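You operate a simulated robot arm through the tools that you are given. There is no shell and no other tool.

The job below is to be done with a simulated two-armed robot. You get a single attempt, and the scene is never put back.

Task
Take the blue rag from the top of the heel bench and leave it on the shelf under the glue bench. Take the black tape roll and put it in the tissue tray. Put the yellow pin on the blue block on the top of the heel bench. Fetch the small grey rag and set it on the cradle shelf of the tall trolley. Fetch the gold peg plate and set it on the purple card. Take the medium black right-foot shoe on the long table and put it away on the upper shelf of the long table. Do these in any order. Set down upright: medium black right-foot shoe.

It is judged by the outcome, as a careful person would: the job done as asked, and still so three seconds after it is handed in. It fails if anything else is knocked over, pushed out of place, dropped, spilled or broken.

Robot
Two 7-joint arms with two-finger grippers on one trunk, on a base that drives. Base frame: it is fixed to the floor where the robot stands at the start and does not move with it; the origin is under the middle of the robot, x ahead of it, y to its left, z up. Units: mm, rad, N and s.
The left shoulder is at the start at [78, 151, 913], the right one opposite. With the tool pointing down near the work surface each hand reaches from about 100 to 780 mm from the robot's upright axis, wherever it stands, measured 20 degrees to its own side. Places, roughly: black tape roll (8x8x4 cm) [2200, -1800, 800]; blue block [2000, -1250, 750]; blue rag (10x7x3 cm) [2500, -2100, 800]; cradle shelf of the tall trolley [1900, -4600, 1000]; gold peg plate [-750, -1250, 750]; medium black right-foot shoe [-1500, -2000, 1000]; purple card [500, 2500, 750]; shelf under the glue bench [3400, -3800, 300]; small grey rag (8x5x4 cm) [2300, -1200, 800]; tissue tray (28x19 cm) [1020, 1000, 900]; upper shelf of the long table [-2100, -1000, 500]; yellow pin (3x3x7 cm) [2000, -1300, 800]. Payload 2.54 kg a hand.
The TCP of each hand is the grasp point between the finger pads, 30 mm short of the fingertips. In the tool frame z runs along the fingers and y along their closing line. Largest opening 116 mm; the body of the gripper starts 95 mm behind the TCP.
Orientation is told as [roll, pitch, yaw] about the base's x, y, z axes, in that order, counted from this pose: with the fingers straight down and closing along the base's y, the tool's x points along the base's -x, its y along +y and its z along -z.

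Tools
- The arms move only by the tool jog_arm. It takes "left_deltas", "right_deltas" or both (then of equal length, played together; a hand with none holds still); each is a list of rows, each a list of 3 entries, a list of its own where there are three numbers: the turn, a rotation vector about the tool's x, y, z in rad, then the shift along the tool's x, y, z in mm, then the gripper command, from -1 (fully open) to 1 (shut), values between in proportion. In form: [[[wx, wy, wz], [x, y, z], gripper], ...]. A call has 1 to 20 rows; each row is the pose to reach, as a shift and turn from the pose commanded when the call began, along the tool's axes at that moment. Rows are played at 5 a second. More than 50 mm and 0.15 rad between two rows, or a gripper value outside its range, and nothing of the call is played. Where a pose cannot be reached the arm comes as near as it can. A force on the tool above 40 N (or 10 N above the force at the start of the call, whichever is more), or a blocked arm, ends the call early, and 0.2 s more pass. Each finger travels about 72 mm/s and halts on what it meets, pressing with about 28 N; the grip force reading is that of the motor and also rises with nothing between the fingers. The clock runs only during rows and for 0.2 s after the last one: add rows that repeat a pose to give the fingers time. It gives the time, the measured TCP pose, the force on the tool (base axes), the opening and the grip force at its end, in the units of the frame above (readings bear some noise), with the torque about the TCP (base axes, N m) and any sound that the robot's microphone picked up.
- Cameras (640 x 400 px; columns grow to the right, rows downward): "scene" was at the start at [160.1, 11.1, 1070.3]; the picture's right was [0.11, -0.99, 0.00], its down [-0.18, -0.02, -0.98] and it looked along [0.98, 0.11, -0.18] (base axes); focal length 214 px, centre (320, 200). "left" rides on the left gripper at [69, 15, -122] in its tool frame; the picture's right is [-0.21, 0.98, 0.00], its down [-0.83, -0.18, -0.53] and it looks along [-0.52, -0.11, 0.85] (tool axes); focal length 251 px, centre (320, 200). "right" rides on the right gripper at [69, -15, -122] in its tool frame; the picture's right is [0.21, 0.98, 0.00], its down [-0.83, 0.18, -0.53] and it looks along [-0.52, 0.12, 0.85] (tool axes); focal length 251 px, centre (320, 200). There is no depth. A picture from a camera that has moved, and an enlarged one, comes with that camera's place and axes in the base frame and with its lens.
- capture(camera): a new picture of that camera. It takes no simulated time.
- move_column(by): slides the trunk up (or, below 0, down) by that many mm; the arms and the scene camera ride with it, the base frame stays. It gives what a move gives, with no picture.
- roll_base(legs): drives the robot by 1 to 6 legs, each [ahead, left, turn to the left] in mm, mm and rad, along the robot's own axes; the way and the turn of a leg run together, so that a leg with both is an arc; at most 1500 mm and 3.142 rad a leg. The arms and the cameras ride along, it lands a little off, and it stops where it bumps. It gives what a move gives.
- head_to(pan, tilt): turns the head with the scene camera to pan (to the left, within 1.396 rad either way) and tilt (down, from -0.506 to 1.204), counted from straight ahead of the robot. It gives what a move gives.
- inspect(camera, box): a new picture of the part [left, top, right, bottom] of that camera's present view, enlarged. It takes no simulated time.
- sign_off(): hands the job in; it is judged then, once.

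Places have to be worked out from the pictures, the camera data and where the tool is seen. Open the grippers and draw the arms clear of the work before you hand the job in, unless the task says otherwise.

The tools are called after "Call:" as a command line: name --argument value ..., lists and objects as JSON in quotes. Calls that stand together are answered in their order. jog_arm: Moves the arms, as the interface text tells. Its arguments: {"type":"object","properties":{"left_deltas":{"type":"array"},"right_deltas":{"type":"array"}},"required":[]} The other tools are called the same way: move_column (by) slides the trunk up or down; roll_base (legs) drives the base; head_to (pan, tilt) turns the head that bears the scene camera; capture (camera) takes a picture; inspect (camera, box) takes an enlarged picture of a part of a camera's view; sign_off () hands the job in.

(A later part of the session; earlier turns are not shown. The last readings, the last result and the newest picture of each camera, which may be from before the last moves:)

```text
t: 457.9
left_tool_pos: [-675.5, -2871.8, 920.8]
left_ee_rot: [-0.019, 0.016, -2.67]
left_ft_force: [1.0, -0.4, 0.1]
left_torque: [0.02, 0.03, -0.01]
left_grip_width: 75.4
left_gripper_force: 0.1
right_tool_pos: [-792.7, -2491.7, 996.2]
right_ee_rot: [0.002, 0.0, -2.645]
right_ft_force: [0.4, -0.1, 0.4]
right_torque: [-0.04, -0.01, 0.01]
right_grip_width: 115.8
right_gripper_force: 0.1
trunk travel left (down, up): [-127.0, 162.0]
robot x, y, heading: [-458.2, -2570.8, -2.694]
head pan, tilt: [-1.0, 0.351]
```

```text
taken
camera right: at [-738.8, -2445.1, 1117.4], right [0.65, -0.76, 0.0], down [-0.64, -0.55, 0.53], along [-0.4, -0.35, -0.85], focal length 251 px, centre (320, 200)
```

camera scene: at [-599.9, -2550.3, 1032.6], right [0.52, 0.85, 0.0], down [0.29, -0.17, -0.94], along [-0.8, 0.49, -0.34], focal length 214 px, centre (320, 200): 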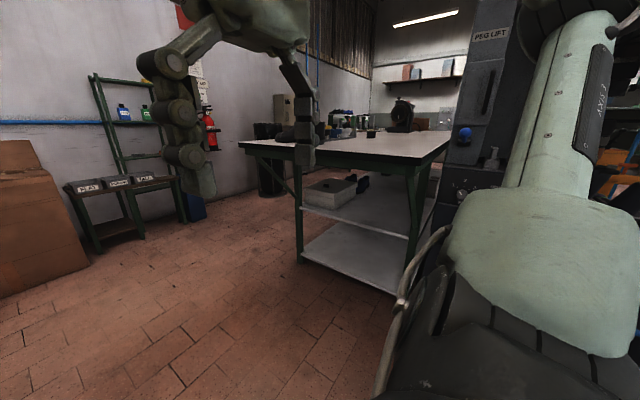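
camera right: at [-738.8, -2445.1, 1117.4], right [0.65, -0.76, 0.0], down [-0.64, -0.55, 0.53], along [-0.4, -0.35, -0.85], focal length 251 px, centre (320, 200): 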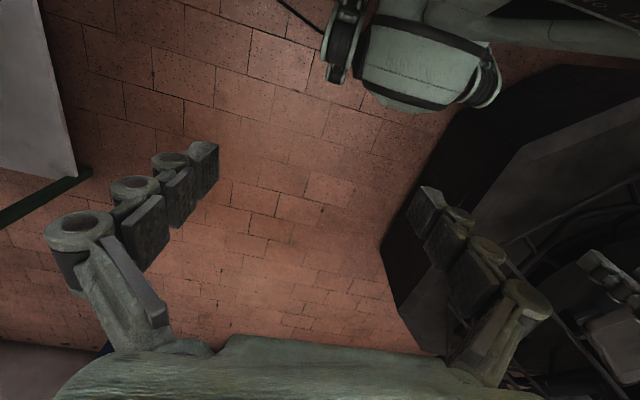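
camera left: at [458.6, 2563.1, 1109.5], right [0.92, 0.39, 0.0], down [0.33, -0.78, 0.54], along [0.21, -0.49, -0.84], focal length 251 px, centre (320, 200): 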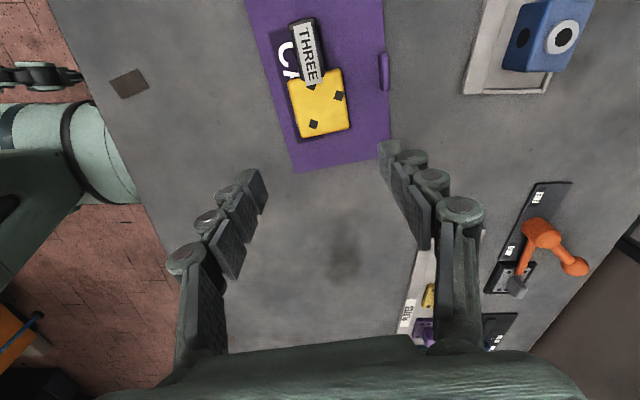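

The left arm has met the shoe racks on the platform to the left; the lane was too close to them. I lower the trunk a little to release, and slide right away from it.

Call:
move_column --by -60

Call:
roll_base --legs '[[0, -250, 0]]'

Call:
head_to --pan 1.0 --tilt 0.1

Call:
capture --camera "scene"

```text
t: 458.9
left_tool_pos: [-675.2, -2868.4, 863.1]
left_ee_rot: [-0.012, 0.01, -2.672]
left_ft_force: [-0.2, 0.3, 0.1]
left_torque: [0.02, -0.04, -0.01]
left_grip_width: 75.3
left_gripper_force: 0.0
right_tool_pos: [-792.2, -2487.2, 936.2]
right_ee_rot: [0.005, -0.001, -2.648]
right_ft_force: [0.7, -0.3, 0.3]
right_torque: [-0.02, 0.01, 0.0]
right_grip_width: 116.1
right_gripper_force: 0.1
trunk travel left (down, up): [-67.0, 222.0]
robot x, y, heading: [-460.7, -2569.1, -2.694]
head pan, tilt: [-1.0, 0.351]
```

```text
t: 461.9
left_tool_pos: [-785.4, -2641.2, 862.7]
left_ee_rot: [-0.014, 0.011, -2.673]
left_ft_force: [0.1, 0.4, 0.0]
left_torque: [-0.01, 0.03, -0.01]
left_grip_width: 75.4
left_gripper_force: 0.0
right_tool_pos: [-900.9, -2260.4, 933.7]
right_ee_rot: [0.004, -0.002, -2.649]
right_ft_force: [-0.4, 0.4, -0.6]
right_torque: [-0.01, 0.0, 0.02]
right_grip_width: 115.8
right_gripper_force: 0.0
trunk travel left (down, up): [-67.0, 222.0]
robot x, y, heading: [-569.3, -2339.0, -2.695]
head pan, tilt: [-1.0, 0.351]
```

```text
t: 463.9
left_tool_pos: [-785.4, -2641.4, 862.0]
left_ee_rot: [-0.015, 0.011, -2.676]
left_ft_force: [0.3, 0.2, 0.2]
left_torque: [0.01, 0.01, 0.01]
left_grip_width: 75.4
left_gripper_force: 0.0
right_tool_pos: [-901.2, -2258.8, 935.8]
right_ee_rot: [0.005, 0.0, -2.649]
right_ft_force: [-0.2, -0.5, 0.1]
right_torque: [-0.02, 0.0, 0.01]
right_grip_width: 116.1
right_gripper_force: 0.1
trunk travel left (down, up): [-67.0, 222.0]
robot x, y, heading: [-567.0, -2336.5, -2.699]
head pan, tilt: [1.0, 0.099]
```

```text
taken
camera scene: at [-641.2, -2459.7, 995.8], right [-0.99, 0.13, 0.0], down [0.01, 0.1, -0.99], along [-0.12, -0.99, -0.1], focal length 214 px, centre (320, 200)
```

scene: 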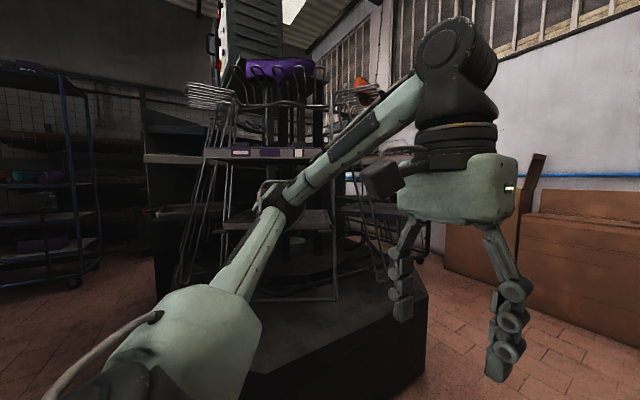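

The tower and its wire arms stand as before. I move further along the corridor, turn to face the table's left end, and look.

Call:
roll_base --legs '[[430, -30, 0], [0, 0, -1.59]]'

Call:
move_column --by 180

Call:
head_to --pan 0 --tilt 0.3

Call:
capture --camera "scene"

```text
t: 470.5
left_tool_pos: [-1255.9, -2268.0, 863.2]
left_ee_rot: [-0.014, 0.013, 1.997]
left_ft_force: [-0.8, -0.1, 0.1]
left_torque: [0.01, -0.05, 0.01]
left_grip_width: 75.3
left_gripper_force: 0.1
right_tool_pos: [-868.8, -2169.7, 935.9]
right_ee_rot: [0.005, -0.002, 2.019]
right_ft_force: [-0.6, 0.3, 0.0]
right_torque: [0.02, -0.01, 0.0]
right_grip_width: 116.0
right_gripper_force: 0.1
trunk travel left (down, up): [-67.0, 222.0]
robot x, y, heading: [-965.2, -2499.1, 1.977]
head pan, tilt: [1.0, 0.099]
```

```text
t: 472.5
left_tool_pos: [-1256.4, -2267.0, 1043.0]
left_ee_rot: [-0.014, 0.011, 1.996]
left_ft_force: [0.4, 0.3, 0.8]
left_torque: [0.03, -0.02, -0.01]
left_grip_width: 75.3
left_gripper_force: 0.0
right_tool_pos: [-869.5, -2168.8, 1114.5]
right_ee_rot: [0.006, -0.002, 2.02]
right_ft_force: [-0.1, 0.2, 0.2]
right_torque: [-0.01, -0.03, 0.02]
right_grip_width: 116.0
right_gripper_force: 0.0
trunk travel left (down, up): [-247.0, 42.0]
robot x, y, heading: [-968.2, -2501.0, 1.973]
head pan, tilt: [1.0, 0.099]
```

```text
t: 473.8
left_tool_pos: [-1255.2, -2267.1, 1043.2]
left_ee_rot: [-0.014, 0.014, 1.994]
left_ft_force: [-0.5, -0.6, 0.0]
left_torque: [0.03, 0.03, 0.0]
left_grip_width: 75.6
left_gripper_force: 0.0
right_tool_pos: [-869.6, -2169.8, 1115.6]
right_ee_rot: [0.005, -0.001, 2.019]
right_ft_force: [0.6, 0.0, 0.7]
right_torque: [0.02, 0.02, 0.0]
right_grip_width: 115.8
right_gripper_force: 0.1
trunk travel left (down, up): [-247.0, 42.0]
robot x, y, heading: [-964.1, -2496.9, 1.969]
head pan, tilt: [0.0, 0.3]
```

```text
taken
camera scene: at [-1028.5, -2348.9, 1157.1], right [0.92, 0.39, 0.0], down [0.12, -0.27, -0.96], along [-0.37, 0.88, -0.3], focal length 214 px, centre (320, 200)
```

scene: 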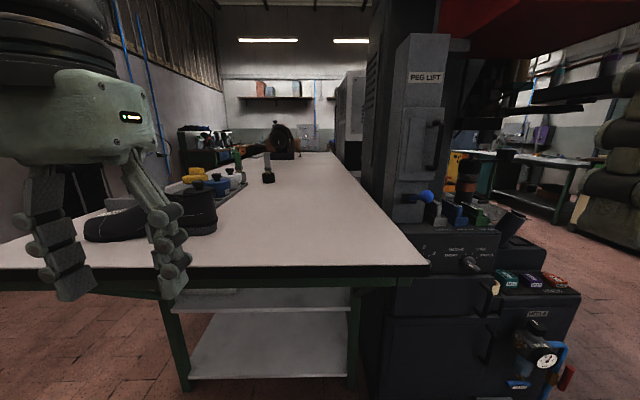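

I now see the long table end-on: its top at z≈895, with black shoes at the left near (-1542,-1979) and (-1742,-2079). I move the left hand out of the way and look closely at them.

Call:
jog_arm --left_deltas '[[[0.014, -0.012, 0], [40, 20, 0], -1], [[0.014, -0.012, 0], [80, 50, -10], -1], [[0.014, -0.012, 0], [110, 80, -20], -1], [[0.014, -0.012, 0], [110, 80, -20], -1]]'

Call:
head_to --pan 0.3 --tilt 0.4

Call:
capture --camera "scene"

Call:
inspect --camera "scene" --box '[160, 80, 380, 220]'

```text
refused: row 2 steps farther than a row can; nothing moved
```

```text
t: 474.6
left_tool_pos: [-1257.8, -2268.8, 1043.4]
left_ee_rot: [-0.013, 0.012, 1.995]
left_ft_force: [-0.2, 0.5, -0.1]
left_torque: [0.03, 0.01, -0.01]
left_grip_width: 75.4
left_gripper_force: 0.1
right_tool_pos: [-870.1, -2168.8, 1115.3]
right_ee_rot: [0.005, -0.001, 2.019]
right_ft_force: [0.8, -0.2, 0.3]
right_torque: [0.01, -0.04, 0.02]
right_grip_width: 116.3
right_gripper_force: 0.0
trunk travel left (down, up): [-247.0, 42.0]
robot x, y, heading: [-963.5, -2495.8, 1.97]
head pan, tilt: [0.3, 0.4]
```

```text
taken
camera scene: at [-1051.6, -2364.0, 1147.9], right [0.76, 0.65, 0.0], down [0.25, -0.3, -0.92], along [-0.59, 0.7, -0.39], focal length 214 px, centre (320, 200)
```

scene: 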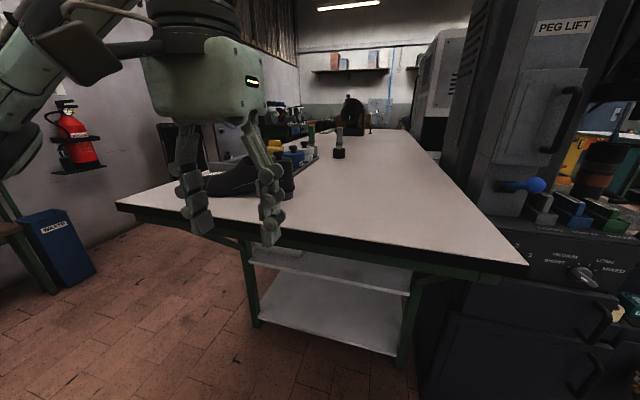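

```text
2.86 times, centred on (270, 150) of scene
camera zoom: at [-1051.6, -2364.0, 1147.9], right [0.76, 0.65, 0.0], down [0.25, -0.3, -0.92], along [-0.59, 0.7, -0.39], focal length 613 px, centre (463, 343)
```

zoom: 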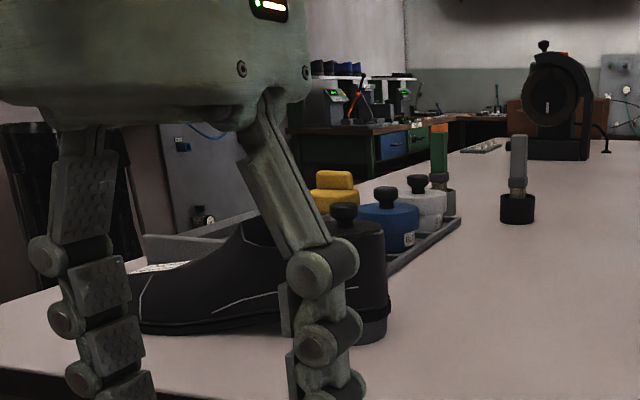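

There is just one black shoe, lying with its heel toward the machines and toe toward the wall, about 160 mm in from the table end. I plan to grip it by the heel with the right hand pointing left-down (toward the toe), so first I test that wrist pose here in free air.

Call:
jog_arm --right_deltas '[[[0, 0, -0.14], [0, 0, 0], -1], [[0, 0, -0.28], [0, 0, 0], -1], [[0, 0, -0.42], [-20, 0, 0], -1], [[0, 0, -0.56], [-40, 0, 0], -1], [[0, 0, -0.7], [-60, 0, 0], -1], [[0, 0, -0.84], [-80, 0, 0], -1], [[0, 0, -0.98], [-100, 0, 0], -1], [[0, 0, -1.12], [-100, 0, 0], -1], [[0, 0, -1.26], [-100, 0, 0], -1], [[0, 0, -1.4], [-100, 0, 0], -1], [[0, 0, -1.52], [-100, 0, 0], -1], [[0, 0, -1.52], [-100, 0, 0], -1]]'

Call:
jog_arm --right_deltas '[[[0, -0.13, 0], [0, 0, 0], -1], [[0, -0.26, 0], [0, 0, 0], -1], [[0, -0.39, 0], [0, 0, 0], -1], [[0, -0.52, 0], [0, 0, 0], -1], [[0, -0.65, 0], [0, 0, 0], -1], [[0, -0.78, 0], [0, 0, 0], -1], [[0, -0.78, 0], [0, 0, 0], -1]]'

Call:
capture --camera "scene"

Call:
capture --camera "right"

```text
t: 477.2
left_tool_pos: [-1256.9, -2268.0, 1043.4]
left_ee_rot: [-0.015, 0.013, 1.995]
left_ft_force: [-0.8, 0.1, 0.4]
left_torque: [-0.03, -0.01, -0.02]
left_grip_width: 75.5
left_gripper_force: 0.1
right_tool_pos: [-913.1, -2079.6, 1116.4]
right_ee_rot: [0.0, -0.005, -2.745]
right_ft_force: [-0.5, -0.3, -0.9]
right_torque: [0.0, 0.05, 0.01]
right_grip_width: 116.1
right_gripper_force: 0.0
trunk travel left (down, up): [-247.0, 42.0]
robot x, y, heading: [-966.8, -2498.8, 1.972]
head pan, tilt: [0.3, 0.4]
```

```text
t: 478.8
left_tool_pos: [-1257.6, -2267.3, 1042.7]
left_ee_rot: [-0.013, 0.013, 1.994]
left_ft_force: [-0.2, -0.6, -0.2]
left_torque: [-0.01, 0.03, -0.01]
left_grip_width: 75.4
left_gripper_force: 0.0
right_tool_pos: [-913.7, -2078.6, 1115.4]
right_ee_rot: [-0.002, -0.786, -2.743]
right_ft_force: [-0.3, 0.8, 0.2]
right_torque: [0.0, 0.02, -0.02]
right_grip_width: 115.9
right_gripper_force: 0.1
trunk travel left (down, up): [-247.0, 42.0]
robot x, y, heading: [-967.8, -2499.4, 1.977]
head pan, tilt: [0.3, 0.4]
```

```text
taken
camera scene: at [-1051.8, -2364.1, 1147.8], right [0.76, 0.65, 0.0], down [0.25, -0.3, -0.92], along [-0.6, 0.7, -0.39], focal length 214 px, centre (320, 200)
```

scene: 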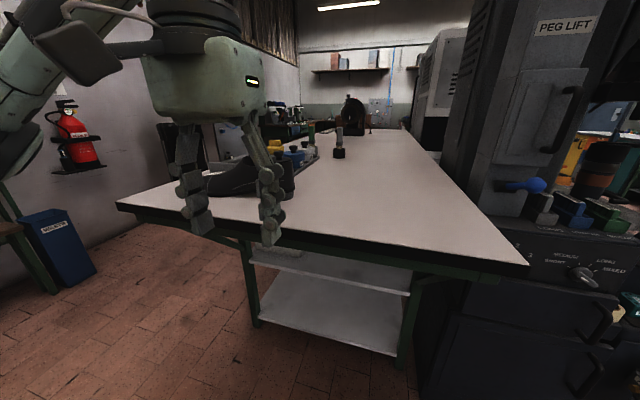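

```text
taken
camera right: at [-794.9, -2012.5, 1152.1], right [0.52, -0.84, -0.15], down [-0.12, -0.25, 0.96], along [-0.85, -0.48, -0.23], focal length 251 px, centre (320, 200)
```

right: 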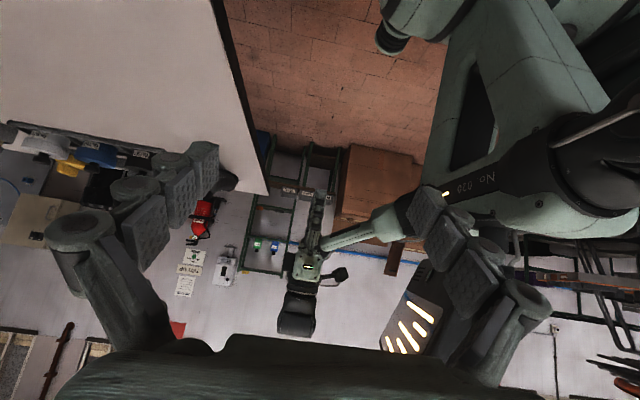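

That wrist pose works. I use the left wrist camera to measure the shoe.

Call:
capture --camera "left"

```text
taken
camera left: at [-1244.2, -2336.4, 1165.3], right [-0.98, -0.21, -0.02], down [-0.18, 0.83, 0.53], along [-0.1, 0.52, -0.85], focal length 251 px, centre (320, 200)
```

left: 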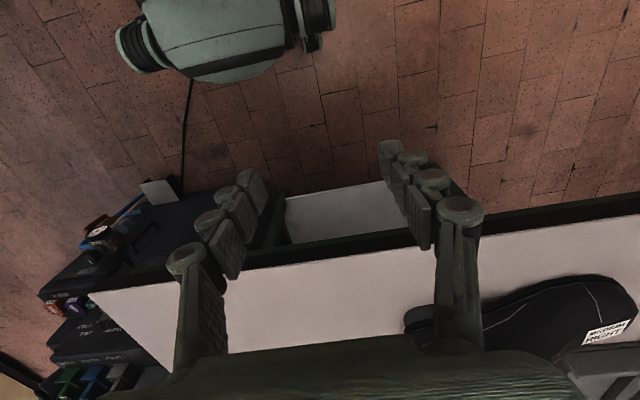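

The toe label reads "MEDIUM RIGHT", so it is the right shoe. I shift the base left 270 mm and 120 mm ahead to bring the heel in front of the right arm.

Call:
roll_base --legs '[[0, 270, 0], [120, 0, 0]]'

Call:
head_to --pan 0 --tilt 0.6

Call:
capture --camera "scene"

Call:
capture --camera "left"

Call:
capture --camera "right"

```text
t: 482.8
left_tool_pos: [-1548.6, -2259.5, 1042.3]
left_ee_rot: [-0.013, 0.013, 1.987]
left_ft_force: [-0.6, 0.8, -0.2]
left_torque: [-0.02, -0.01, 0.0]
left_grip_width: 75.2
left_gripper_force: 0.0
right_tool_pos: [-1205.1, -2072.5, 1114.5]
right_ee_rot: [0.001, -0.786, -2.751]
right_ft_force: [-0.5, -0.2, 0.6]
right_torque: [0.0, 0.02, 0.01]
right_grip_width: 116.0
right_gripper_force: 0.1
trunk travel left (down, up): [-247.0, 42.0]
robot x, y, heading: [-1257.9, -2493.6, 1.969]
head pan, tilt: [0.3, 0.4]
```

```text
t: 483.6
left_tool_pos: [-1548.2, -2260.5, 1044.1]
left_ee_rot: [-0.015, 0.013, 1.989]
left_ft_force: [0.6, 0.7, -0.1]
left_torque: [0.01, -0.01, -0.01]
left_grip_width: 75.3
left_gripper_force: 0.0
right_tool_pos: [-1204.9, -2073.1, 1114.4]
right_ee_rot: [-0.002, -0.785, -2.751]
right_ft_force: [-0.5, 0.0, -0.1]
right_torque: [0.01, -0.02, -0.01]
right_grip_width: 116.0
right_gripper_force: 0.1
trunk travel left (down, up): [-247.0, 42.0]
robot x, y, heading: [-1263.2, -2493.0, 1.97]
head pan, tilt: [0.0, 0.6]
```

```text
taken
camera scene: at [-1319.6, -2347.6, 1129.7], right [0.92, 0.39, 0.0], down [0.22, -0.52, -0.83], along [-0.32, 0.76, -0.56], focal length 214 px, centre (320, 200)
```

scene: 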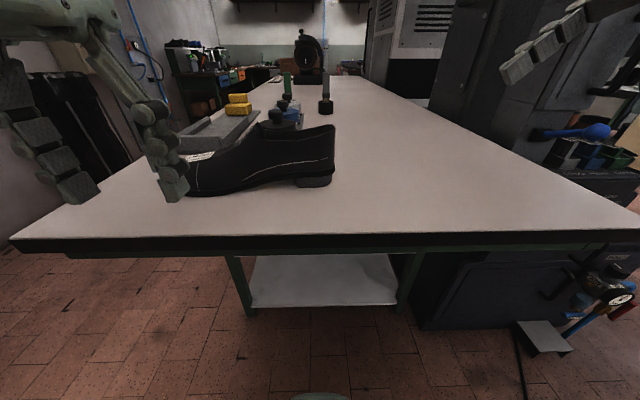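

```text
taken
camera left: at [-1537.0, -2329.0, 1165.3], right [-0.98, -0.2, -0.02], down [-0.18, 0.83, 0.53], along [-0.09, 0.52, -0.85], focal length 251 px, centre (320, 200)
```

left: 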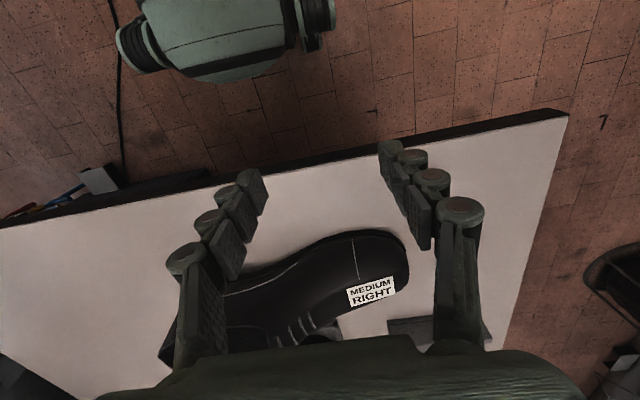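

```text
taken
camera right: at [-1085.6, -2008.2, 1152.3], right [0.51, -0.85, -0.15], down [-0.12, -0.25, 0.96], along [-0.85, -0.47, -0.23], focal length 251 px, centre (320, 200)
```

right: 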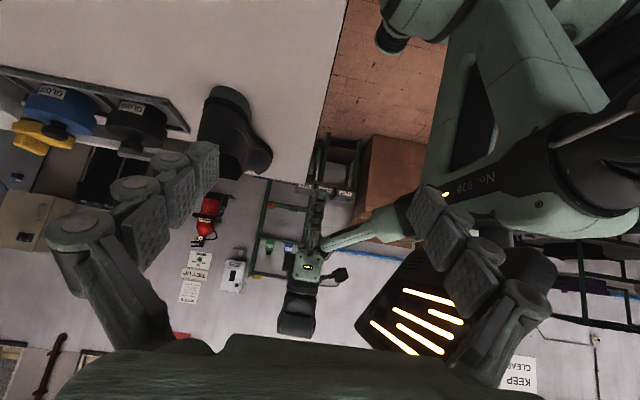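

I enlarge the right wrist's and the scene's view of the shoe to get its heel, axis and width.

Call:
inspect --camera "right" --box '[170, 60, 310, 200]'

Call:
inspect --camera "scene" --box '[170, 90, 350, 210]'

Call:
inspect --camera "left" --box '[150, 210, 450, 390]'

```text
2.86 times, centred on (240, 130) of right
camera zoom: at [-1085.6, -2008.2, 1152.3], right [0.51, -0.85, -0.15], down [-0.12, -0.25, 0.96], along [-0.85, -0.47, -0.23], focal length 718 px, centre (549, 400)
```

zoom: 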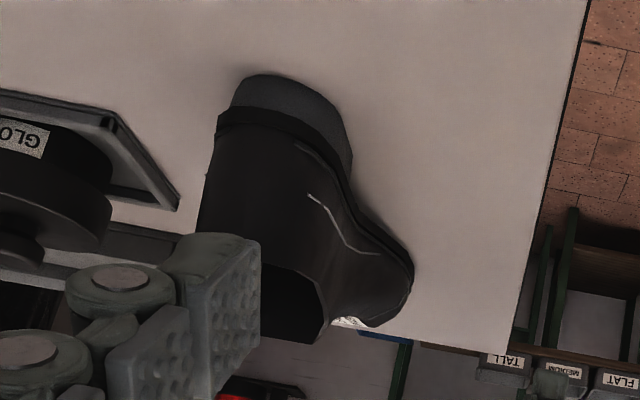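

```text
3.33 times, centred on (260, 150) of scene
camera zoom: at [-1319.6, -2347.6, 1129.7], right [0.92, 0.39, 0.0], down [0.22, -0.52, -0.83], along [-0.32, 0.76, -0.56], focal length 715 px, centre (520, 367)
```

zoom: 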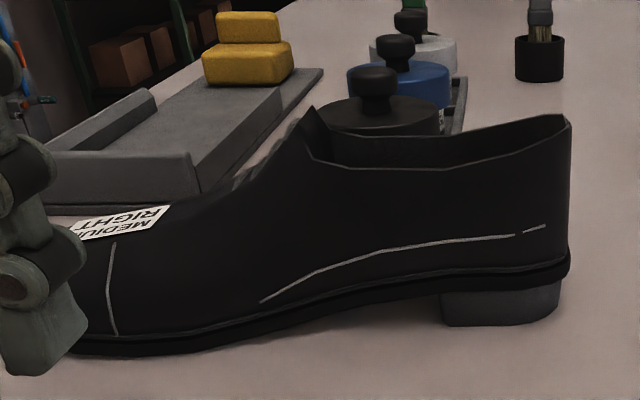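

```text
2.13 times, centred on (300, 300) of left
camera zoom: at [-1537.0, -2329.0, 1165.3], right [-0.98, -0.2, -0.02], down [-0.18, 0.83, 0.53], along [-0.09, 0.52, -0.85], focal length 536 px, centre (363, -13)
```

zoom: 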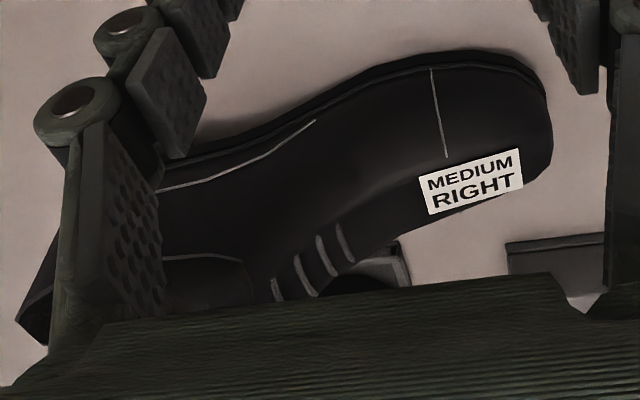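

The two views put the table top at z≈950, the heel's back centre at about (-1438,-2027) and the shoe's axis at about -2.66 rad, heel about 58 mm wide. I bring the right hand to a pose behind and above the heel and look again.

Call:
jog_arm --right_deltas '[[[-0.013, 0, -0.013], [-16, -24, 24], -1], [[-0.026, 0, -0.026], [-32, -48, 50], -1], [[-0.038, 0, -0.038], [-48, -74, 75], -1], [[-0.051, 0, -0.051], [-66, -100, 102], -1], [[-0.064, 0, -0.064], [-80, -120, 124], -1], [[-0.064, 0, -0.064], [-88, -135, 136], -1], [[-0.064, 0, -0.064], [-88, -135, 136], -1]]'

Call:
capture --camera "right"

Call:
capture --camera "scene"

```text
t: 485.2
left_tool_pos: [-1548.2, -2261.7, 1042.4]
left_ee_rot: [-0.013, 0.011, 1.989]
left_ft_force: [-0.2, 0.6, 0.7]
left_torque: [0.01, -0.01, 0.02]
left_grip_width: 75.4
left_gripper_force: 0.1
right_tool_pos: [-1403.4, -2010.0, 1080.0]
right_ee_rot: [-0.001, -0.786, -2.66]
right_ft_force: [-0.6, 0.4, -0.9]
right_torque: [0.03, -0.02, 0.01]
right_grip_width: 116.2
right_gripper_force: 0.1
trunk travel left (down, up): [-247.0, 42.0]
robot x, y, heading: [-1259.8, -2490.4, 1.963]
head pan, tilt: [0.0, 0.6]
```

```text
taken
camera right: at [-1290.7, -1934.0, 1117.3], right [0.59, -0.8, -0.15], down [-0.1, -0.26, 0.96], along [-0.8, -0.55, -0.23], focal length 251 px, centre (320, 200)
```

right: 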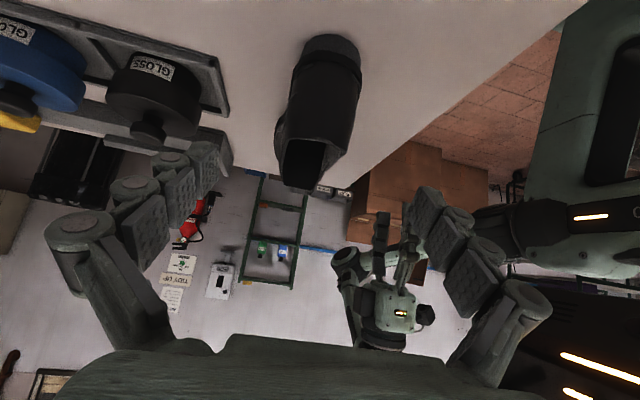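

```text
taken
camera scene: at [-1319.4, -2347.7, 1129.6], right [0.92, 0.39, 0.0], down [0.22, -0.52, -0.83], along [-0.32, 0.76, -0.56], focal length 214 px, centre (320, 200)
```

scene: 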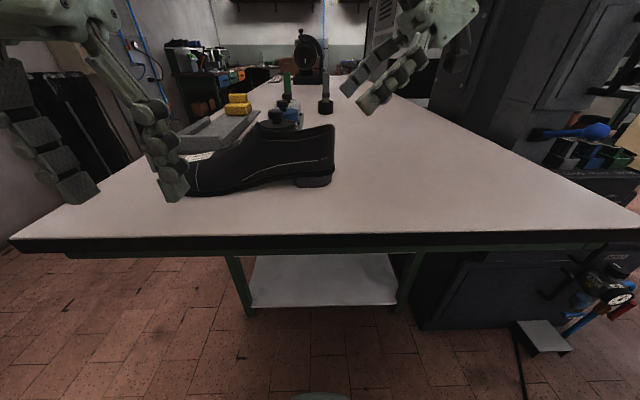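

The heel is centred in the hand's line (about 4 mm off) and square with it. I advance along the fingers so they straddle the heel counter.

Call:
jog_arm --right_deltas '[[[0, 0, 0], [2, -2, 30], -1], [[0, 0, 0], [4, -4, 60], -1], [[0, 0, 0], [6, -4, 85], -1], [[0, 0, 0], [8, -4, 105], -1], [[0, 0, 0], [8, -4, 112], -1], [[0, 0, 0], [8, -4, 112], -1]]'

Call:
capture --camera "right"

Call:
inspect --camera "scene" --box '[200, 80, 400, 210]'

```text
t: 486.6
left_tool_pos: [-1549.3, -2260.6, 1041.8]
left_ee_rot: [-0.014, 0.011, 1.99]
left_ft_force: [0.7, -0.2, 0.7]
left_torque: [0.01, -0.01, 0.02]
left_grip_width: 75.5
left_gripper_force: 0.1
right_tool_pos: [-1470.2, -2040.1, 995.9]
right_ee_rot: [-0.004, -0.785, -2.659]
right_ft_force: [-0.5, 0.0, 0.9]
right_torque: [0.0, -0.01, -0.01]
right_grip_width: 116.1
right_gripper_force: 0.0
trunk travel left (down, up): [-247.0, 42.0]
robot x, y, heading: [-1261.9, -2492.6, 1.962]
head pan, tilt: [0.0, 0.6]
```

```text
taken
camera right: at [-1356.4, -1964.1, 1033.3], right [0.59, -0.8, -0.15], down [-0.1, -0.26, 0.96], along [-0.8, -0.55, -0.23], focal length 251 px, centre (320, 200)
```

right: 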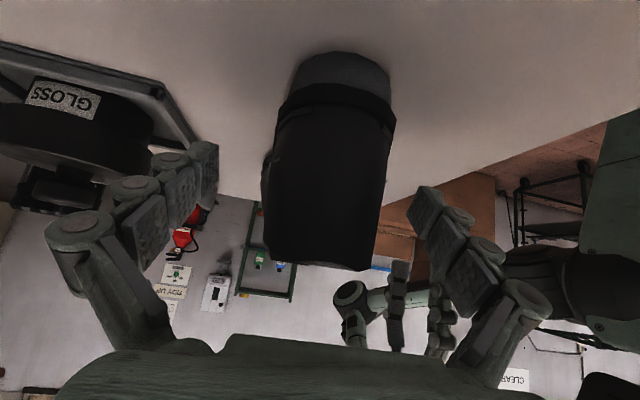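

```text
3.08 times, centred on (300, 145) of scene
camera zoom: at [-1319.5, -2347.6, 1129.6], right [0.92, 0.39, 0.0], down [0.22, -0.52, -0.83], along [-0.32, 0.76, -0.56], focal length 660 px, centre (382, 369)
```

zoom: 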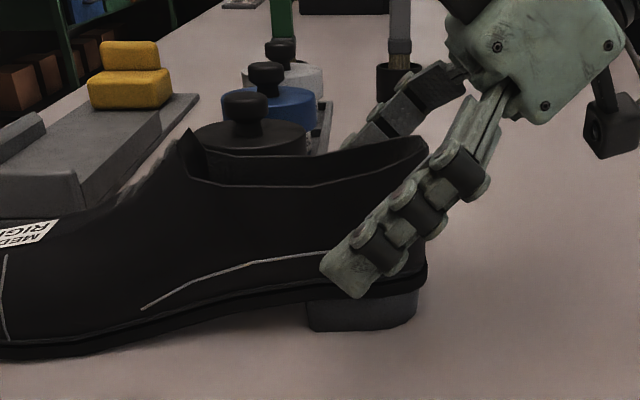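

The fingers straddle the heel counter well. I close gently.

Call:
jog_arm --right_deltas '[[[0, 0, 0], [0, 0, 0], -0.4], [[0, 0, 0], [0, 0, 0], 0.1], [[0, 0, 0], [0, 0, 0], 0.6], [[0, 0, 0], [0, 0, 0], 1], [[0, 0, 0], [0, 0, 0], 1], [[0, 0, 0], [0, 0, 0], 1]]'

Call:
inspect --camera "scene" --box '[160, 80, 400, 230]'

Call:
capture --camera "right"

```text
t: 488.0
left_tool_pos: [-1549.2, -2260.6, 1043.2]
left_ee_rot: [-0.014, 0.01, 1.988]
left_ft_force: [0.2, 0.4, -0.4]
left_torque: [0.0, -0.01, 0.01]
left_grip_width: 75.3
left_gripper_force: 0.0
right_tool_pos: [-1469.2, -2040.3, 995.2]
right_ee_rot: [-0.001, -0.785, -2.661]
right_ft_force: [0.5, 0.4, 0.7]
right_torque: [-0.01, -0.09, -0.21]
right_grip_width: 60.8
right_gripper_force: 28.2
trunk travel left (down, up): [-247.0, 42.0]
robot x, y, heading: [-1259.1, -2487.6, 1.969]
head pan, tilt: [0.0, 0.6]
```

```text
2.67 times, centred on (280, 155) of scene
camera zoom: at [-1319.5, -2347.6, 1129.6], right [0.92, 0.39, 0.0], down [0.22, -0.52, -0.83], along [-0.32, 0.76, -0.56], focal length 572 px, centre (427, 320)
```

zoom: 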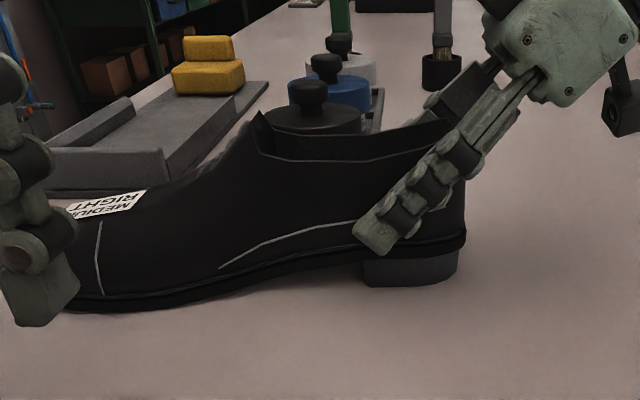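

```text
taken
camera right: at [-1356.4, -1964.0, 1033.6], right [0.59, -0.8, -0.15], down [-0.1, -0.26, 0.96], along [-0.8, -0.55, -0.23], focal length 251 px, centre (320, 200)
```

right: 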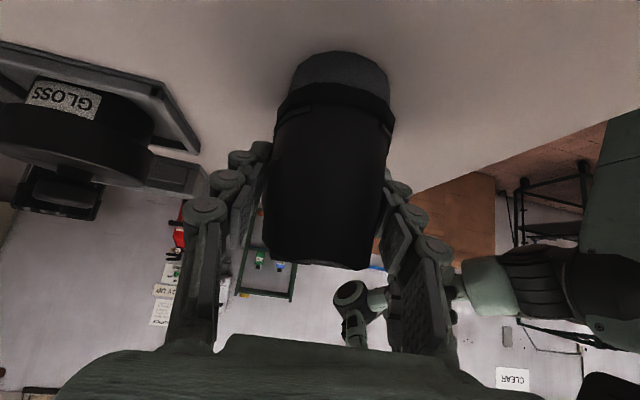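

The heel is held at 60.8 mm. I lift 20 mm to see whether the toe sags.

Call:
jog_arm --right_deltas '[[[0, 0, 0], [-4, 0, -4], 1], [[0, 0, 0], [-9, 0, -9], 1], [[0, 0, 0], [-14, 0, -14], 1], [[0, 0, 0], [-14, 0, -14], 1], [[0, 0, 0], [-14, 0, -14], 1]]'

Call:
inspect --camera "scene" --box '[160, 80, 400, 230]'

```text
t: 489.2
left_tool_pos: [-1549.2, -2260.1, 1041.9]
left_ee_rot: [-0.014, 0.014, 1.989]
left_ft_force: [-0.2, -1.1, 0.1]
left_torque: [-0.02, 0.02, 0.03]
left_grip_width: 75.1
left_gripper_force: 0.1
right_tool_pos: [-1468.4, -2039.5, 1016.4]
right_ee_rot: [-0.002, -0.784, -2.659]
right_ft_force: [-1.0, 0.5, -3.7]
right_torque: [0.19, -0.36, -0.02]
right_grip_width: 60.6
right_gripper_force: 27.6
trunk travel left (down, up): [-247.0, 42.0]
robot x, y, heading: [-1257.3, -2491.6, 1.969]
head pan, tilt: [0.0, 0.6]
```

```text
2.67 times, centred on (280, 155) of scene
camera zoom: at [-1319.7, -2347.4, 1129.6], right [0.92, 0.39, 0.0], down [0.22, -0.52, -0.82], along [-0.32, 0.76, -0.57], focal length 572 px, centre (427, 320)
```

zoom: 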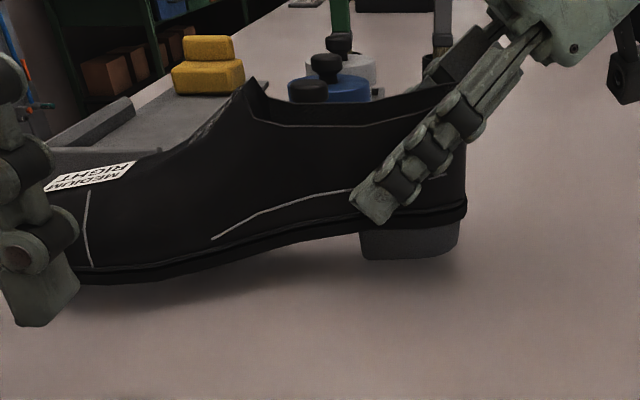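

The shoe lifts level. I raise it clear of the table, back off from the table's end, and drive to the table's wall side, where the shelves are reachable.

Call:
jog_arm --right_deltas '[[[0, 0, 0], [-25, 0, -25], 1], [[0, 0, 0], [-50, 0, -50], 1], [[0, 0, 0], [-60, 0, -60], 1], [[0, 0, 0], [-60, 0, -60], 1]]'

Call:
roll_base --legs '[[-180, 0, 0], [0, 960, 0]]'

Call:
head_to --pan -0.5 --tilt 0.4

Call:
capture --camera "scene"

Call:
head_to --pan 0.3 --tilt 0.4

Call:
capture --camera "scene"

```text
t: 490.2
left_tool_pos: [-1549.7, -2260.8, 1043.6]
left_ee_rot: [-0.014, 0.013, 1.988]
left_ft_force: [0.0, 0.1, 0.0]
left_torque: [0.03, 0.0, -0.01]
left_grip_width: 75.3
left_gripper_force: 0.1
right_tool_pos: [-1470.6, -2039.9, 1101.7]
right_ee_rot: [-0.004, -0.784, -2.66]
right_ft_force: [0.0, 0.2, -3.2]
right_torque: [0.17, -0.35, -0.04]
right_grip_width: 60.5
right_gripper_force: 28.4
trunk travel left (down, up): [-247.0, 42.0]
robot x, y, heading: [-1259.6, -2494.7, 1.969]
head pan, tilt: [0.0, 0.6]
```

```text
t: 501.2
left_tool_pos: [-2394.9, -2804.4, 1042.8]
left_ee_rot: [-0.016, 0.014, 1.985]
left_ft_force: [0.6, 0.3, 0.1]
left_torque: [-0.02, 0.0, 0.01]
left_grip_width: 75.4
left_gripper_force: 0.1
right_tool_pos: [-2315.2, -2584.0, 1101.5]
right_ee_rot: [-0.002, -0.785, -2.663]
right_ft_force: [-0.2, 1.0, -3.4]
right_torque: [0.18, -0.32, 0.0]
right_grip_width: 60.3
right_gripper_force: 27.9
trunk travel left (down, up): [-247.0, 42.0]
robot x, y, heading: [-2108.8, -3036.2, 1.961]
head pan, tilt: [0.0, 0.6]
```

```text
t: 502.1
left_tool_pos: [-2395.6, -2805.2, 1043.4]
left_ee_rot: [-0.013, 0.011, 1.985]
left_ft_force: [-0.7, 0.0, -1.6]
left_torque: [0.03, 0.0, 0.02]
left_grip_width: 75.3
left_gripper_force: 0.0
right_tool_pos: [-2317.1, -2583.0, 1100.8]
right_ee_rot: [-0.002, -0.783, -2.664]
right_ft_force: [0.5, 0.5, -2.8]
right_torque: [0.19, -0.33, -0.01]
right_grip_width: 60.3
right_gripper_force: 27.8
trunk travel left (down, up): [-247.0, 42.0]
robot x, y, heading: [-2107.6, -3037.7, 1.962]
head pan, tilt: [-0.499, 0.4]
```

```text
taken
camera scene: at [-2122.6, -2882.2, 1147.8], right [0.99, -0.11, 0.0], down [-0.04, -0.39, -0.92], along [0.1, 0.92, -0.39], focal length 214 px, centre (320, 200)
```

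scene: 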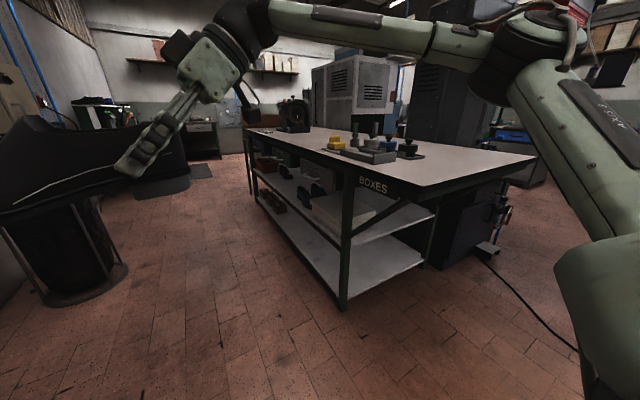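

```text
t: 503.3
left_tool_pos: [-2395.4, -2804.3, 1042.5]
left_ee_rot: [-0.014, 0.013, 1.984]
left_ft_force: [-0.8, 0.0, -0.5]
left_torque: [0.0, -0.02, -0.04]
left_grip_width: 75.4
left_gripper_force: 0.1
right_tool_pos: [-2315.1, -2583.7, 1101.0]
right_ee_rot: [-0.002, -0.785, -2.663]
right_ft_force: [0.2, -0.1, -3.9]
right_torque: [0.14, -0.35, -0.03]
right_grip_width: 60.4
right_gripper_force: 28.2
trunk travel left (down, up): [-247.0, 42.0]
robot x, y, heading: [-2104.7, -3038.0, 1.964]
head pan, tilt: [0.3, 0.4]
```

```text
taken
camera scene: at [-2191.5, -2902.9, 1147.8], right [0.77, 0.64, 0.0], down [0.25, -0.3, -0.92], along [-0.59, 0.71, -0.39], focal length 214 px, centre (320, 200)
```

scene: 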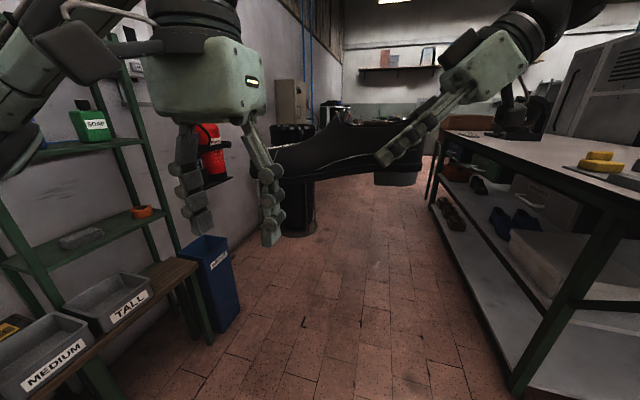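

The wall side is open: the upper shelf holds boxes, blue and brown shoes, with free stretches. I enlarge it to choose a free place.

Call:
inspect --camera "scene" --box '[420, 120, 640, 300]'

Call:
head_to --pan -0.4 --tilt 0.4

Call:
inspect --camera "scene" --box '[200, 110, 440, 310]'

```text
2.22 times, centred on (530, 210) of scene
camera zoom: at [-2191.5, -2902.9, 1147.8], right [0.77, 0.64, 0.0], down [0.25, -0.3, -0.92], along [-0.59, 0.71, -0.39], focal length 477 px, centre (-147, 178)
```

zoom: 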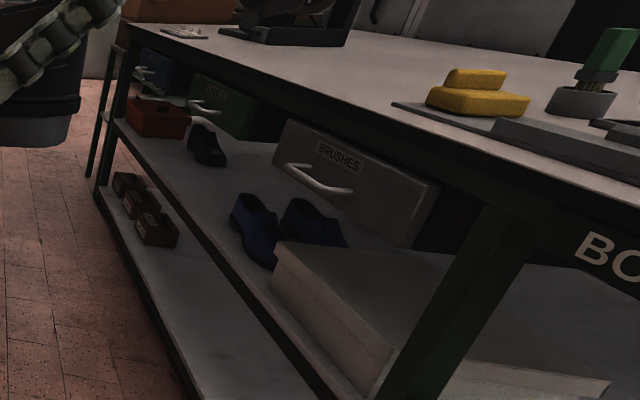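

```text
t: 504.3
left_tool_pos: [-2394.6, -2804.6, 1043.4]
left_ee_rot: [-0.013, 0.013, 1.985]
left_ft_force: [0.6, -0.4, 0.5]
left_torque: [0.01, 0.0, -0.01]
left_grip_width: 75.6
left_gripper_force: 0.0
right_tool_pos: [-2315.6, -2584.4, 1101.4]
right_ee_rot: [-0.002, -0.787, -2.662]
right_ft_force: [0.0, 0.1, -3.7]
right_torque: [0.17, -0.32, 0.0]
right_grip_width: 60.3
right_gripper_force: 28.3
trunk travel left (down, up): [-247.0, 42.0]
robot x, y, heading: [-2105.4, -3041.1, 1.963]
head pan, tilt: [-0.4, 0.4]
```

```text
2.00 times, centred on (320, 210) of scene
camera zoom: at [-2131.8, -2881.7, 1147.8], right [1.0, -0.01, 0.0], down [0.0, -0.39, -0.92], along [0.01, 0.92, -0.39], focal length 429 px, centre (320, 180)
```

zoom: 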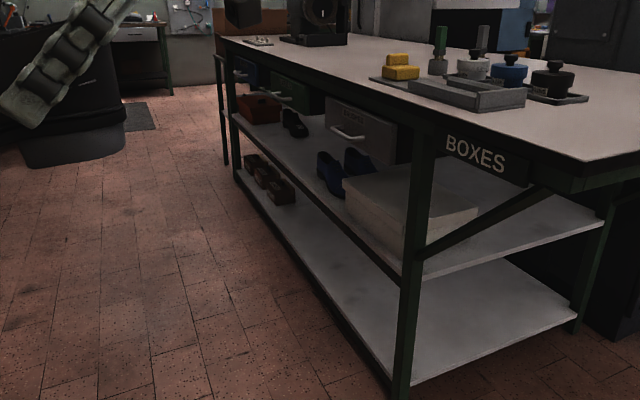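

The upper shelf has a free stretch with no drawer above it, about 920 mm along from the near leg, which matches the given place. I move the shoe to the right in front of me, drive along the table's wall side, and turn to face the shelf.

Call:
jog_arm --right_deltas '[[[0, 0, 0], [26, 20, -26], 1], [[0, 0, 0], [52, 39, -52], 1], [[0, 0, 0], [78, 58, -78], 1], [[0, 0, 0], [104, 78, -104], 1], [[0, 0, 0], [130, 98, -130], 1], [[0, 0, 0], [155, 115, -155], 1], [[0, 0, 0], [155, 115, -155], 1]]'

Call:
roll_base --legs '[[1400, 0, 0], [640, 0, 0]]'

Call:
head_to --pan -1.2 --tilt 0.5

Call:
capture --camera "scene"

```text
t: 505.9
left_tool_pos: [-2395.2, -2804.1, 1044.0]
left_ee_rot: [-0.014, 0.011, 1.984]
left_ft_force: [0.4, 0.1, 0.2]
left_torque: [0.01, 0.03, 0.0]
left_grip_width: 75.4
left_gripper_force: 0.0
right_tool_pos: [-2068.2, -2585.6, 1100.7]
right_ee_rot: [0.0, -0.785, -2.663]
right_ft_force: [-0.2, 0.7, -3.6]
right_torque: [0.16, -0.34, 0.01]
right_grip_width: 60.2
right_gripper_force: 28.1
trunk travel left (down, up): [-247.0, 42.0]
robot x, y, heading: [-2107.4, -3039.2, 1.963]
head pan, tilt: [-0.4, 0.4]
```

```text
t: 516.0
left_tool_pos: [-3195.6, -953.3, 1042.3]
left_ee_rot: [-0.014, 0.013, 2.006]
left_ft_force: [0.6, 0.8, -0.6]
left_torque: [-0.02, 0.01, 0.02]
left_grip_width: 75.5
left_gripper_force: 0.0
right_tool_pos: [-2874.4, -727.7, 1102.3]
right_ee_rot: [-0.001, -0.786, -2.641]
right_ft_force: [0.7, -0.4, -4.1]
right_torque: [0.18, -0.34, -0.02]
right_grip_width: 60.2
right_gripper_force: 27.9
trunk travel left (down, up): [-247.0, 42.0]
robot x, y, heading: [-2902.3, -1177.9, 1.987]
head pan, tilt: [-0.4, 0.4]
```

```text
t: 517.1
left_tool_pos: [-3195.6, -954.1, 1042.7]
left_ee_rot: [-0.014, 0.013, 2.008]
left_ft_force: [0.0, 0.0, -0.5]
left_torque: [0.0, 0.02, 0.02]
left_grip_width: 75.3
left_gripper_force: 0.1
right_tool_pos: [-2875.3, -727.2, 1101.3]
right_ee_rot: [0.0, -0.786, -2.641]
right_ft_force: [-0.1, 0.4, -2.9]
right_torque: [0.17, -0.36, 0.01]
right_grip_width: 60.5
right_gripper_force: 28.2
trunk travel left (down, up): [-247.0, 42.0]
robot x, y, heading: [-2901.6, -1177.5, 1.984]
head pan, tilt: [-1.201, 0.499]
```

```text
taken
camera scene: at [-2864.7, -1053.8, 1138.7], right [0.71, -0.71, 0.0], down [-0.34, -0.34, -0.88], along [0.62, 0.62, -0.48], focal length 214 px, centre (320, 200)
```

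scene: 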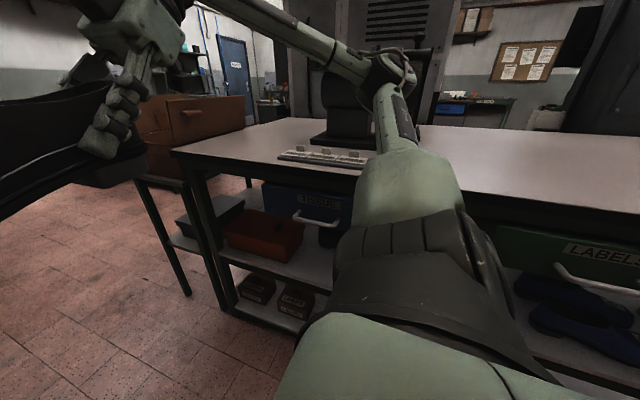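

I turn the base to face the table's wall side and look at the shelf straight on.

Call:
roll_base --legs '[[0, 0, -1.564]]'

Call:
head_to --pan -0.2 --tilt 0.6

Call:
capture --camera "scene"

```text
t: 521.5
left_tool_pos: [-2671.8, -889.5, 1042.9]
left_ee_rot: [-0.015, 0.011, 0.427]
left_ft_force: [0.3, -0.9, 0.2]
left_torque: [0.0, -0.02, 0.01]
left_grip_width: 75.8
left_gripper_force: 0.1
right_tool_pos: [-2446.8, -1212.0, 1102.3]
right_ee_rot: [-0.001, -0.785, 2.064]
right_ft_force: [0.1, -0.1, -4.5]
right_torque: [-0.33, -0.12, -0.01]
right_grip_width: 60.4
right_gripper_force: 27.9
trunk travel left (down, up): [-247.0, 42.0]
robot x, y, heading: [-2897.2, -1180.3, 0.404]
head pan, tilt: [-1.201, 0.499]
```

```text
t: 522.7
left_tool_pos: [-2671.6, -888.5, 1041.8]
left_ee_rot: [-0.014, 0.013, 0.426]
left_ft_force: [0.0, 0.3, -0.3]
left_torque: [-0.01, -0.02, 0.02]
left_grip_width: 75.5
left_gripper_force: 0.0
right_tool_pos: [-2447.6, -1212.7, 1102.3]
right_ee_rot: [-0.001, -0.786, 2.063]
right_ft_force: [0.0, -0.9, -3.9]
right_torque: [-0.34, -0.17, 0.03]
right_grip_width: 60.4
right_gripper_force: 27.9
trunk travel left (down, up): [-247.0, 42.0]
robot x, y, heading: [-2903.8, -1182.5, 0.407]
head pan, tilt: [-0.201, 0.6]
```

```text
taken
camera scene: at [-2752.3, -1135.7, 1129.6], right [0.2, -0.98, 0.0], down [-0.55, -0.12, -0.82], along [0.81, 0.17, -0.57], focal length 214 px, centre (320, 200)
```

scene: 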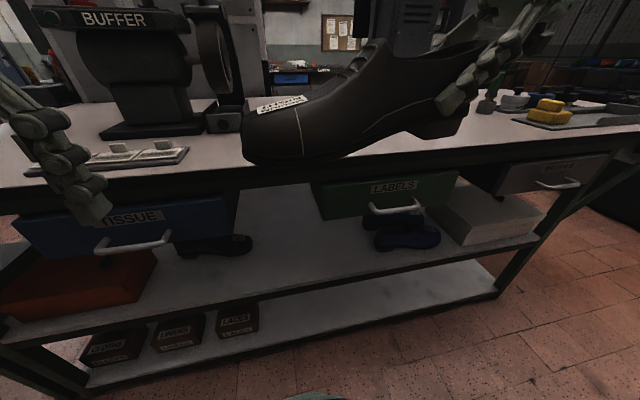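

The stretch between the black shoe (e≈1246) and the blue shoes (e≈648) on the upper shelf is free, and the hand now lines up with it. I lower the trunk fully and then lower the shoe in front of the table.

Call:
move_column --by -247

Call:
jog_arm --right_deltas '[[[0, 0, 0], [33, 0, 33], 1], [[0, 0, 0], [66, 0, 66], 1], [[0, 0, 0], [99, 0, 99], 1], [[0, 0, 0], [132, 0, 132], 1], [[0, 0, 0], [165, 0, 165], 1], [[0, 0, 0], [198, 0, 198], 1], [[0, 0, 0], [226, 0, 226], 1], [[0, 0, 0], [226, 0, 226], 1]]'

Call:
capture --camera "scene"

Call:
capture --camera "right"

```text
t: 525.3
left_tool_pos: [-2671.1, -889.1, 794.8]
left_ee_rot: [-0.014, 0.01, 0.427]
left_ft_force: [0.1, 0.1, -0.3]
left_torque: [0.03, 0.0, 0.01]
left_grip_width: 75.3
left_gripper_force: 0.0
right_tool_pos: [-2447.2, -1211.0, 854.6]
right_ee_rot: [-0.002, -0.783, 2.065]
right_ft_force: [-0.1, -0.3, -4.0]
right_torque: [-0.35, -0.17, 0.01]
right_grip_width: 60.1
right_gripper_force: 27.7
trunk travel left (down, up): [0.0, 289.0]
robot x, y, heading: [-2900.5, -1182.1, 0.405]
head pan, tilt: [-0.201, 0.6]
```

```text
t: 527.1
left_tool_pos: [-2672.3, -889.4, 794.6]
left_ee_rot: [-0.015, 0.012, 0.429]
left_ft_force: [-0.1, 0.2, 0.4]
left_torque: [0.0, 0.02, -0.02]
left_grip_width: 75.6
left_gripper_force: 0.0
right_tool_pos: [-2447.8, -1214.9, 534.5]
right_ee_rot: [-0.002, -0.786, 2.064]
right_ft_force: [-1.3, -0.1, -3.2]
right_torque: [-0.36, -0.19, 0.03]
right_grip_width: 60.5
right_gripper_force: 29.0
trunk travel left (down, up): [0.0, 289.0]
robot x, y, heading: [-2904.1, -1182.9, 0.407]
head pan, tilt: [-0.201, 0.6]
```

```text
taken
camera scene: at [-2752.4, -1135.7, 882.6], right [0.2, -0.98, 0.0], down [-0.55, -0.12, -0.82], along [0.81, 0.17, -0.57], focal length 214 px, centre (320, 200)
```

scene: 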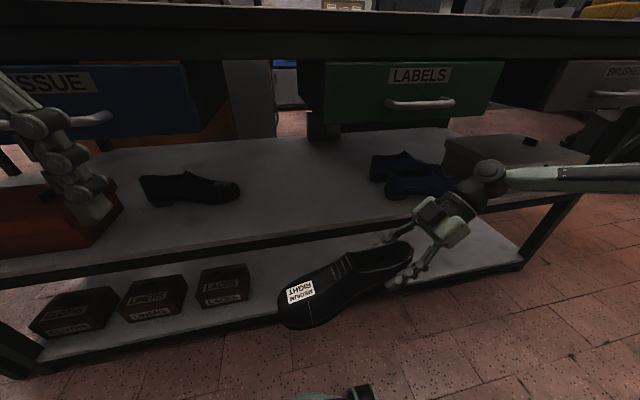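

```text
taken
camera right: at [-2369.5, -1326.0, 571.4], right [-0.79, -0.6, -0.15], down [-0.26, 0.1, 0.96], along [-0.56, 0.8, -0.23], focal length 251 px, centre (320, 200)
```

right: 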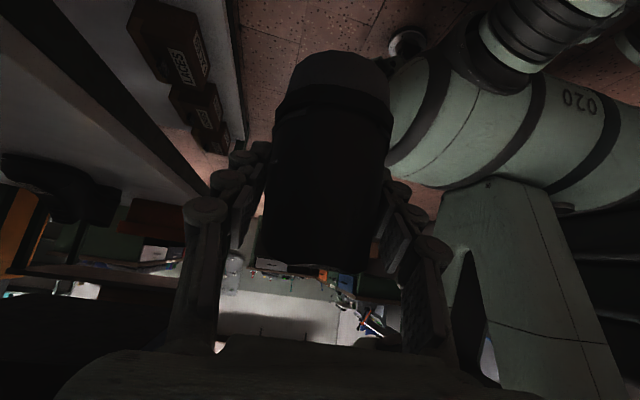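

The shoe hangs level at z≈490 (sole), and the shelf is at z≈437. I rotate the hand about the vertical so the toe swings round to point into the shelf, moving slightly ahead meanwhile.

Call:
jog_arm --right_deltas '[[[0.096, 0, 0.096], [0, -10, 0], 1], [[0.193, 0, 0.193], [0, -20, 0], 1], [[0.289, 0, 0.289], [1, -30, -1], 1], [[0.385, 0, 0.385], [2, -40, -2], 1], [[0.481, 0, 0.481], [3, -50, -3], 1], [[0.578, 0, 0.578], [4, -60, -4], 1]]'

Call:
capture --camera "scene"

```text
t: 528.5
left_tool_pos: [-2672.7, -888.7, 796.6]
left_ee_rot: [-0.014, 0.012, 0.426]
left_ft_force: [0.7, 0.0, -0.9]
left_torque: [-0.01, -0.02, 0.01]
left_grip_width: 75.7
left_gripper_force: 0.0
right_tool_pos: [-2394.8, -1190.1, 534.3]
right_ee_rot: [0.0, -0.784, 1.252]
right_ft_force: [-15.7, -5.8, -2.9]
right_torque: [-0.5, 0.94, 2.82]
right_grip_width: 67.4
right_gripper_force: 28.2
trunk travel left (down, up): [0.0, 289.0]
robot x, y, heading: [-2901.7, -1180.2, 0.407]
head pan, tilt: [-0.201, 0.6]
```

```text
taken
camera scene: at [-2753.0, -1135.9, 882.6], right [0.2, -0.98, 0.0], down [-0.55, -0.12, -0.83], along [0.81, 0.17, -0.56], focal length 214 px, centre (320, 200)
```

scene: 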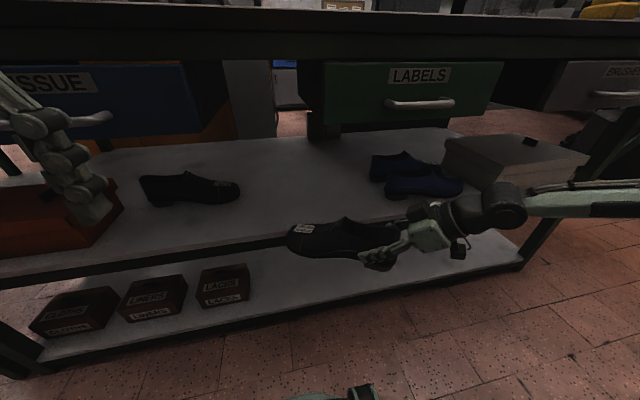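

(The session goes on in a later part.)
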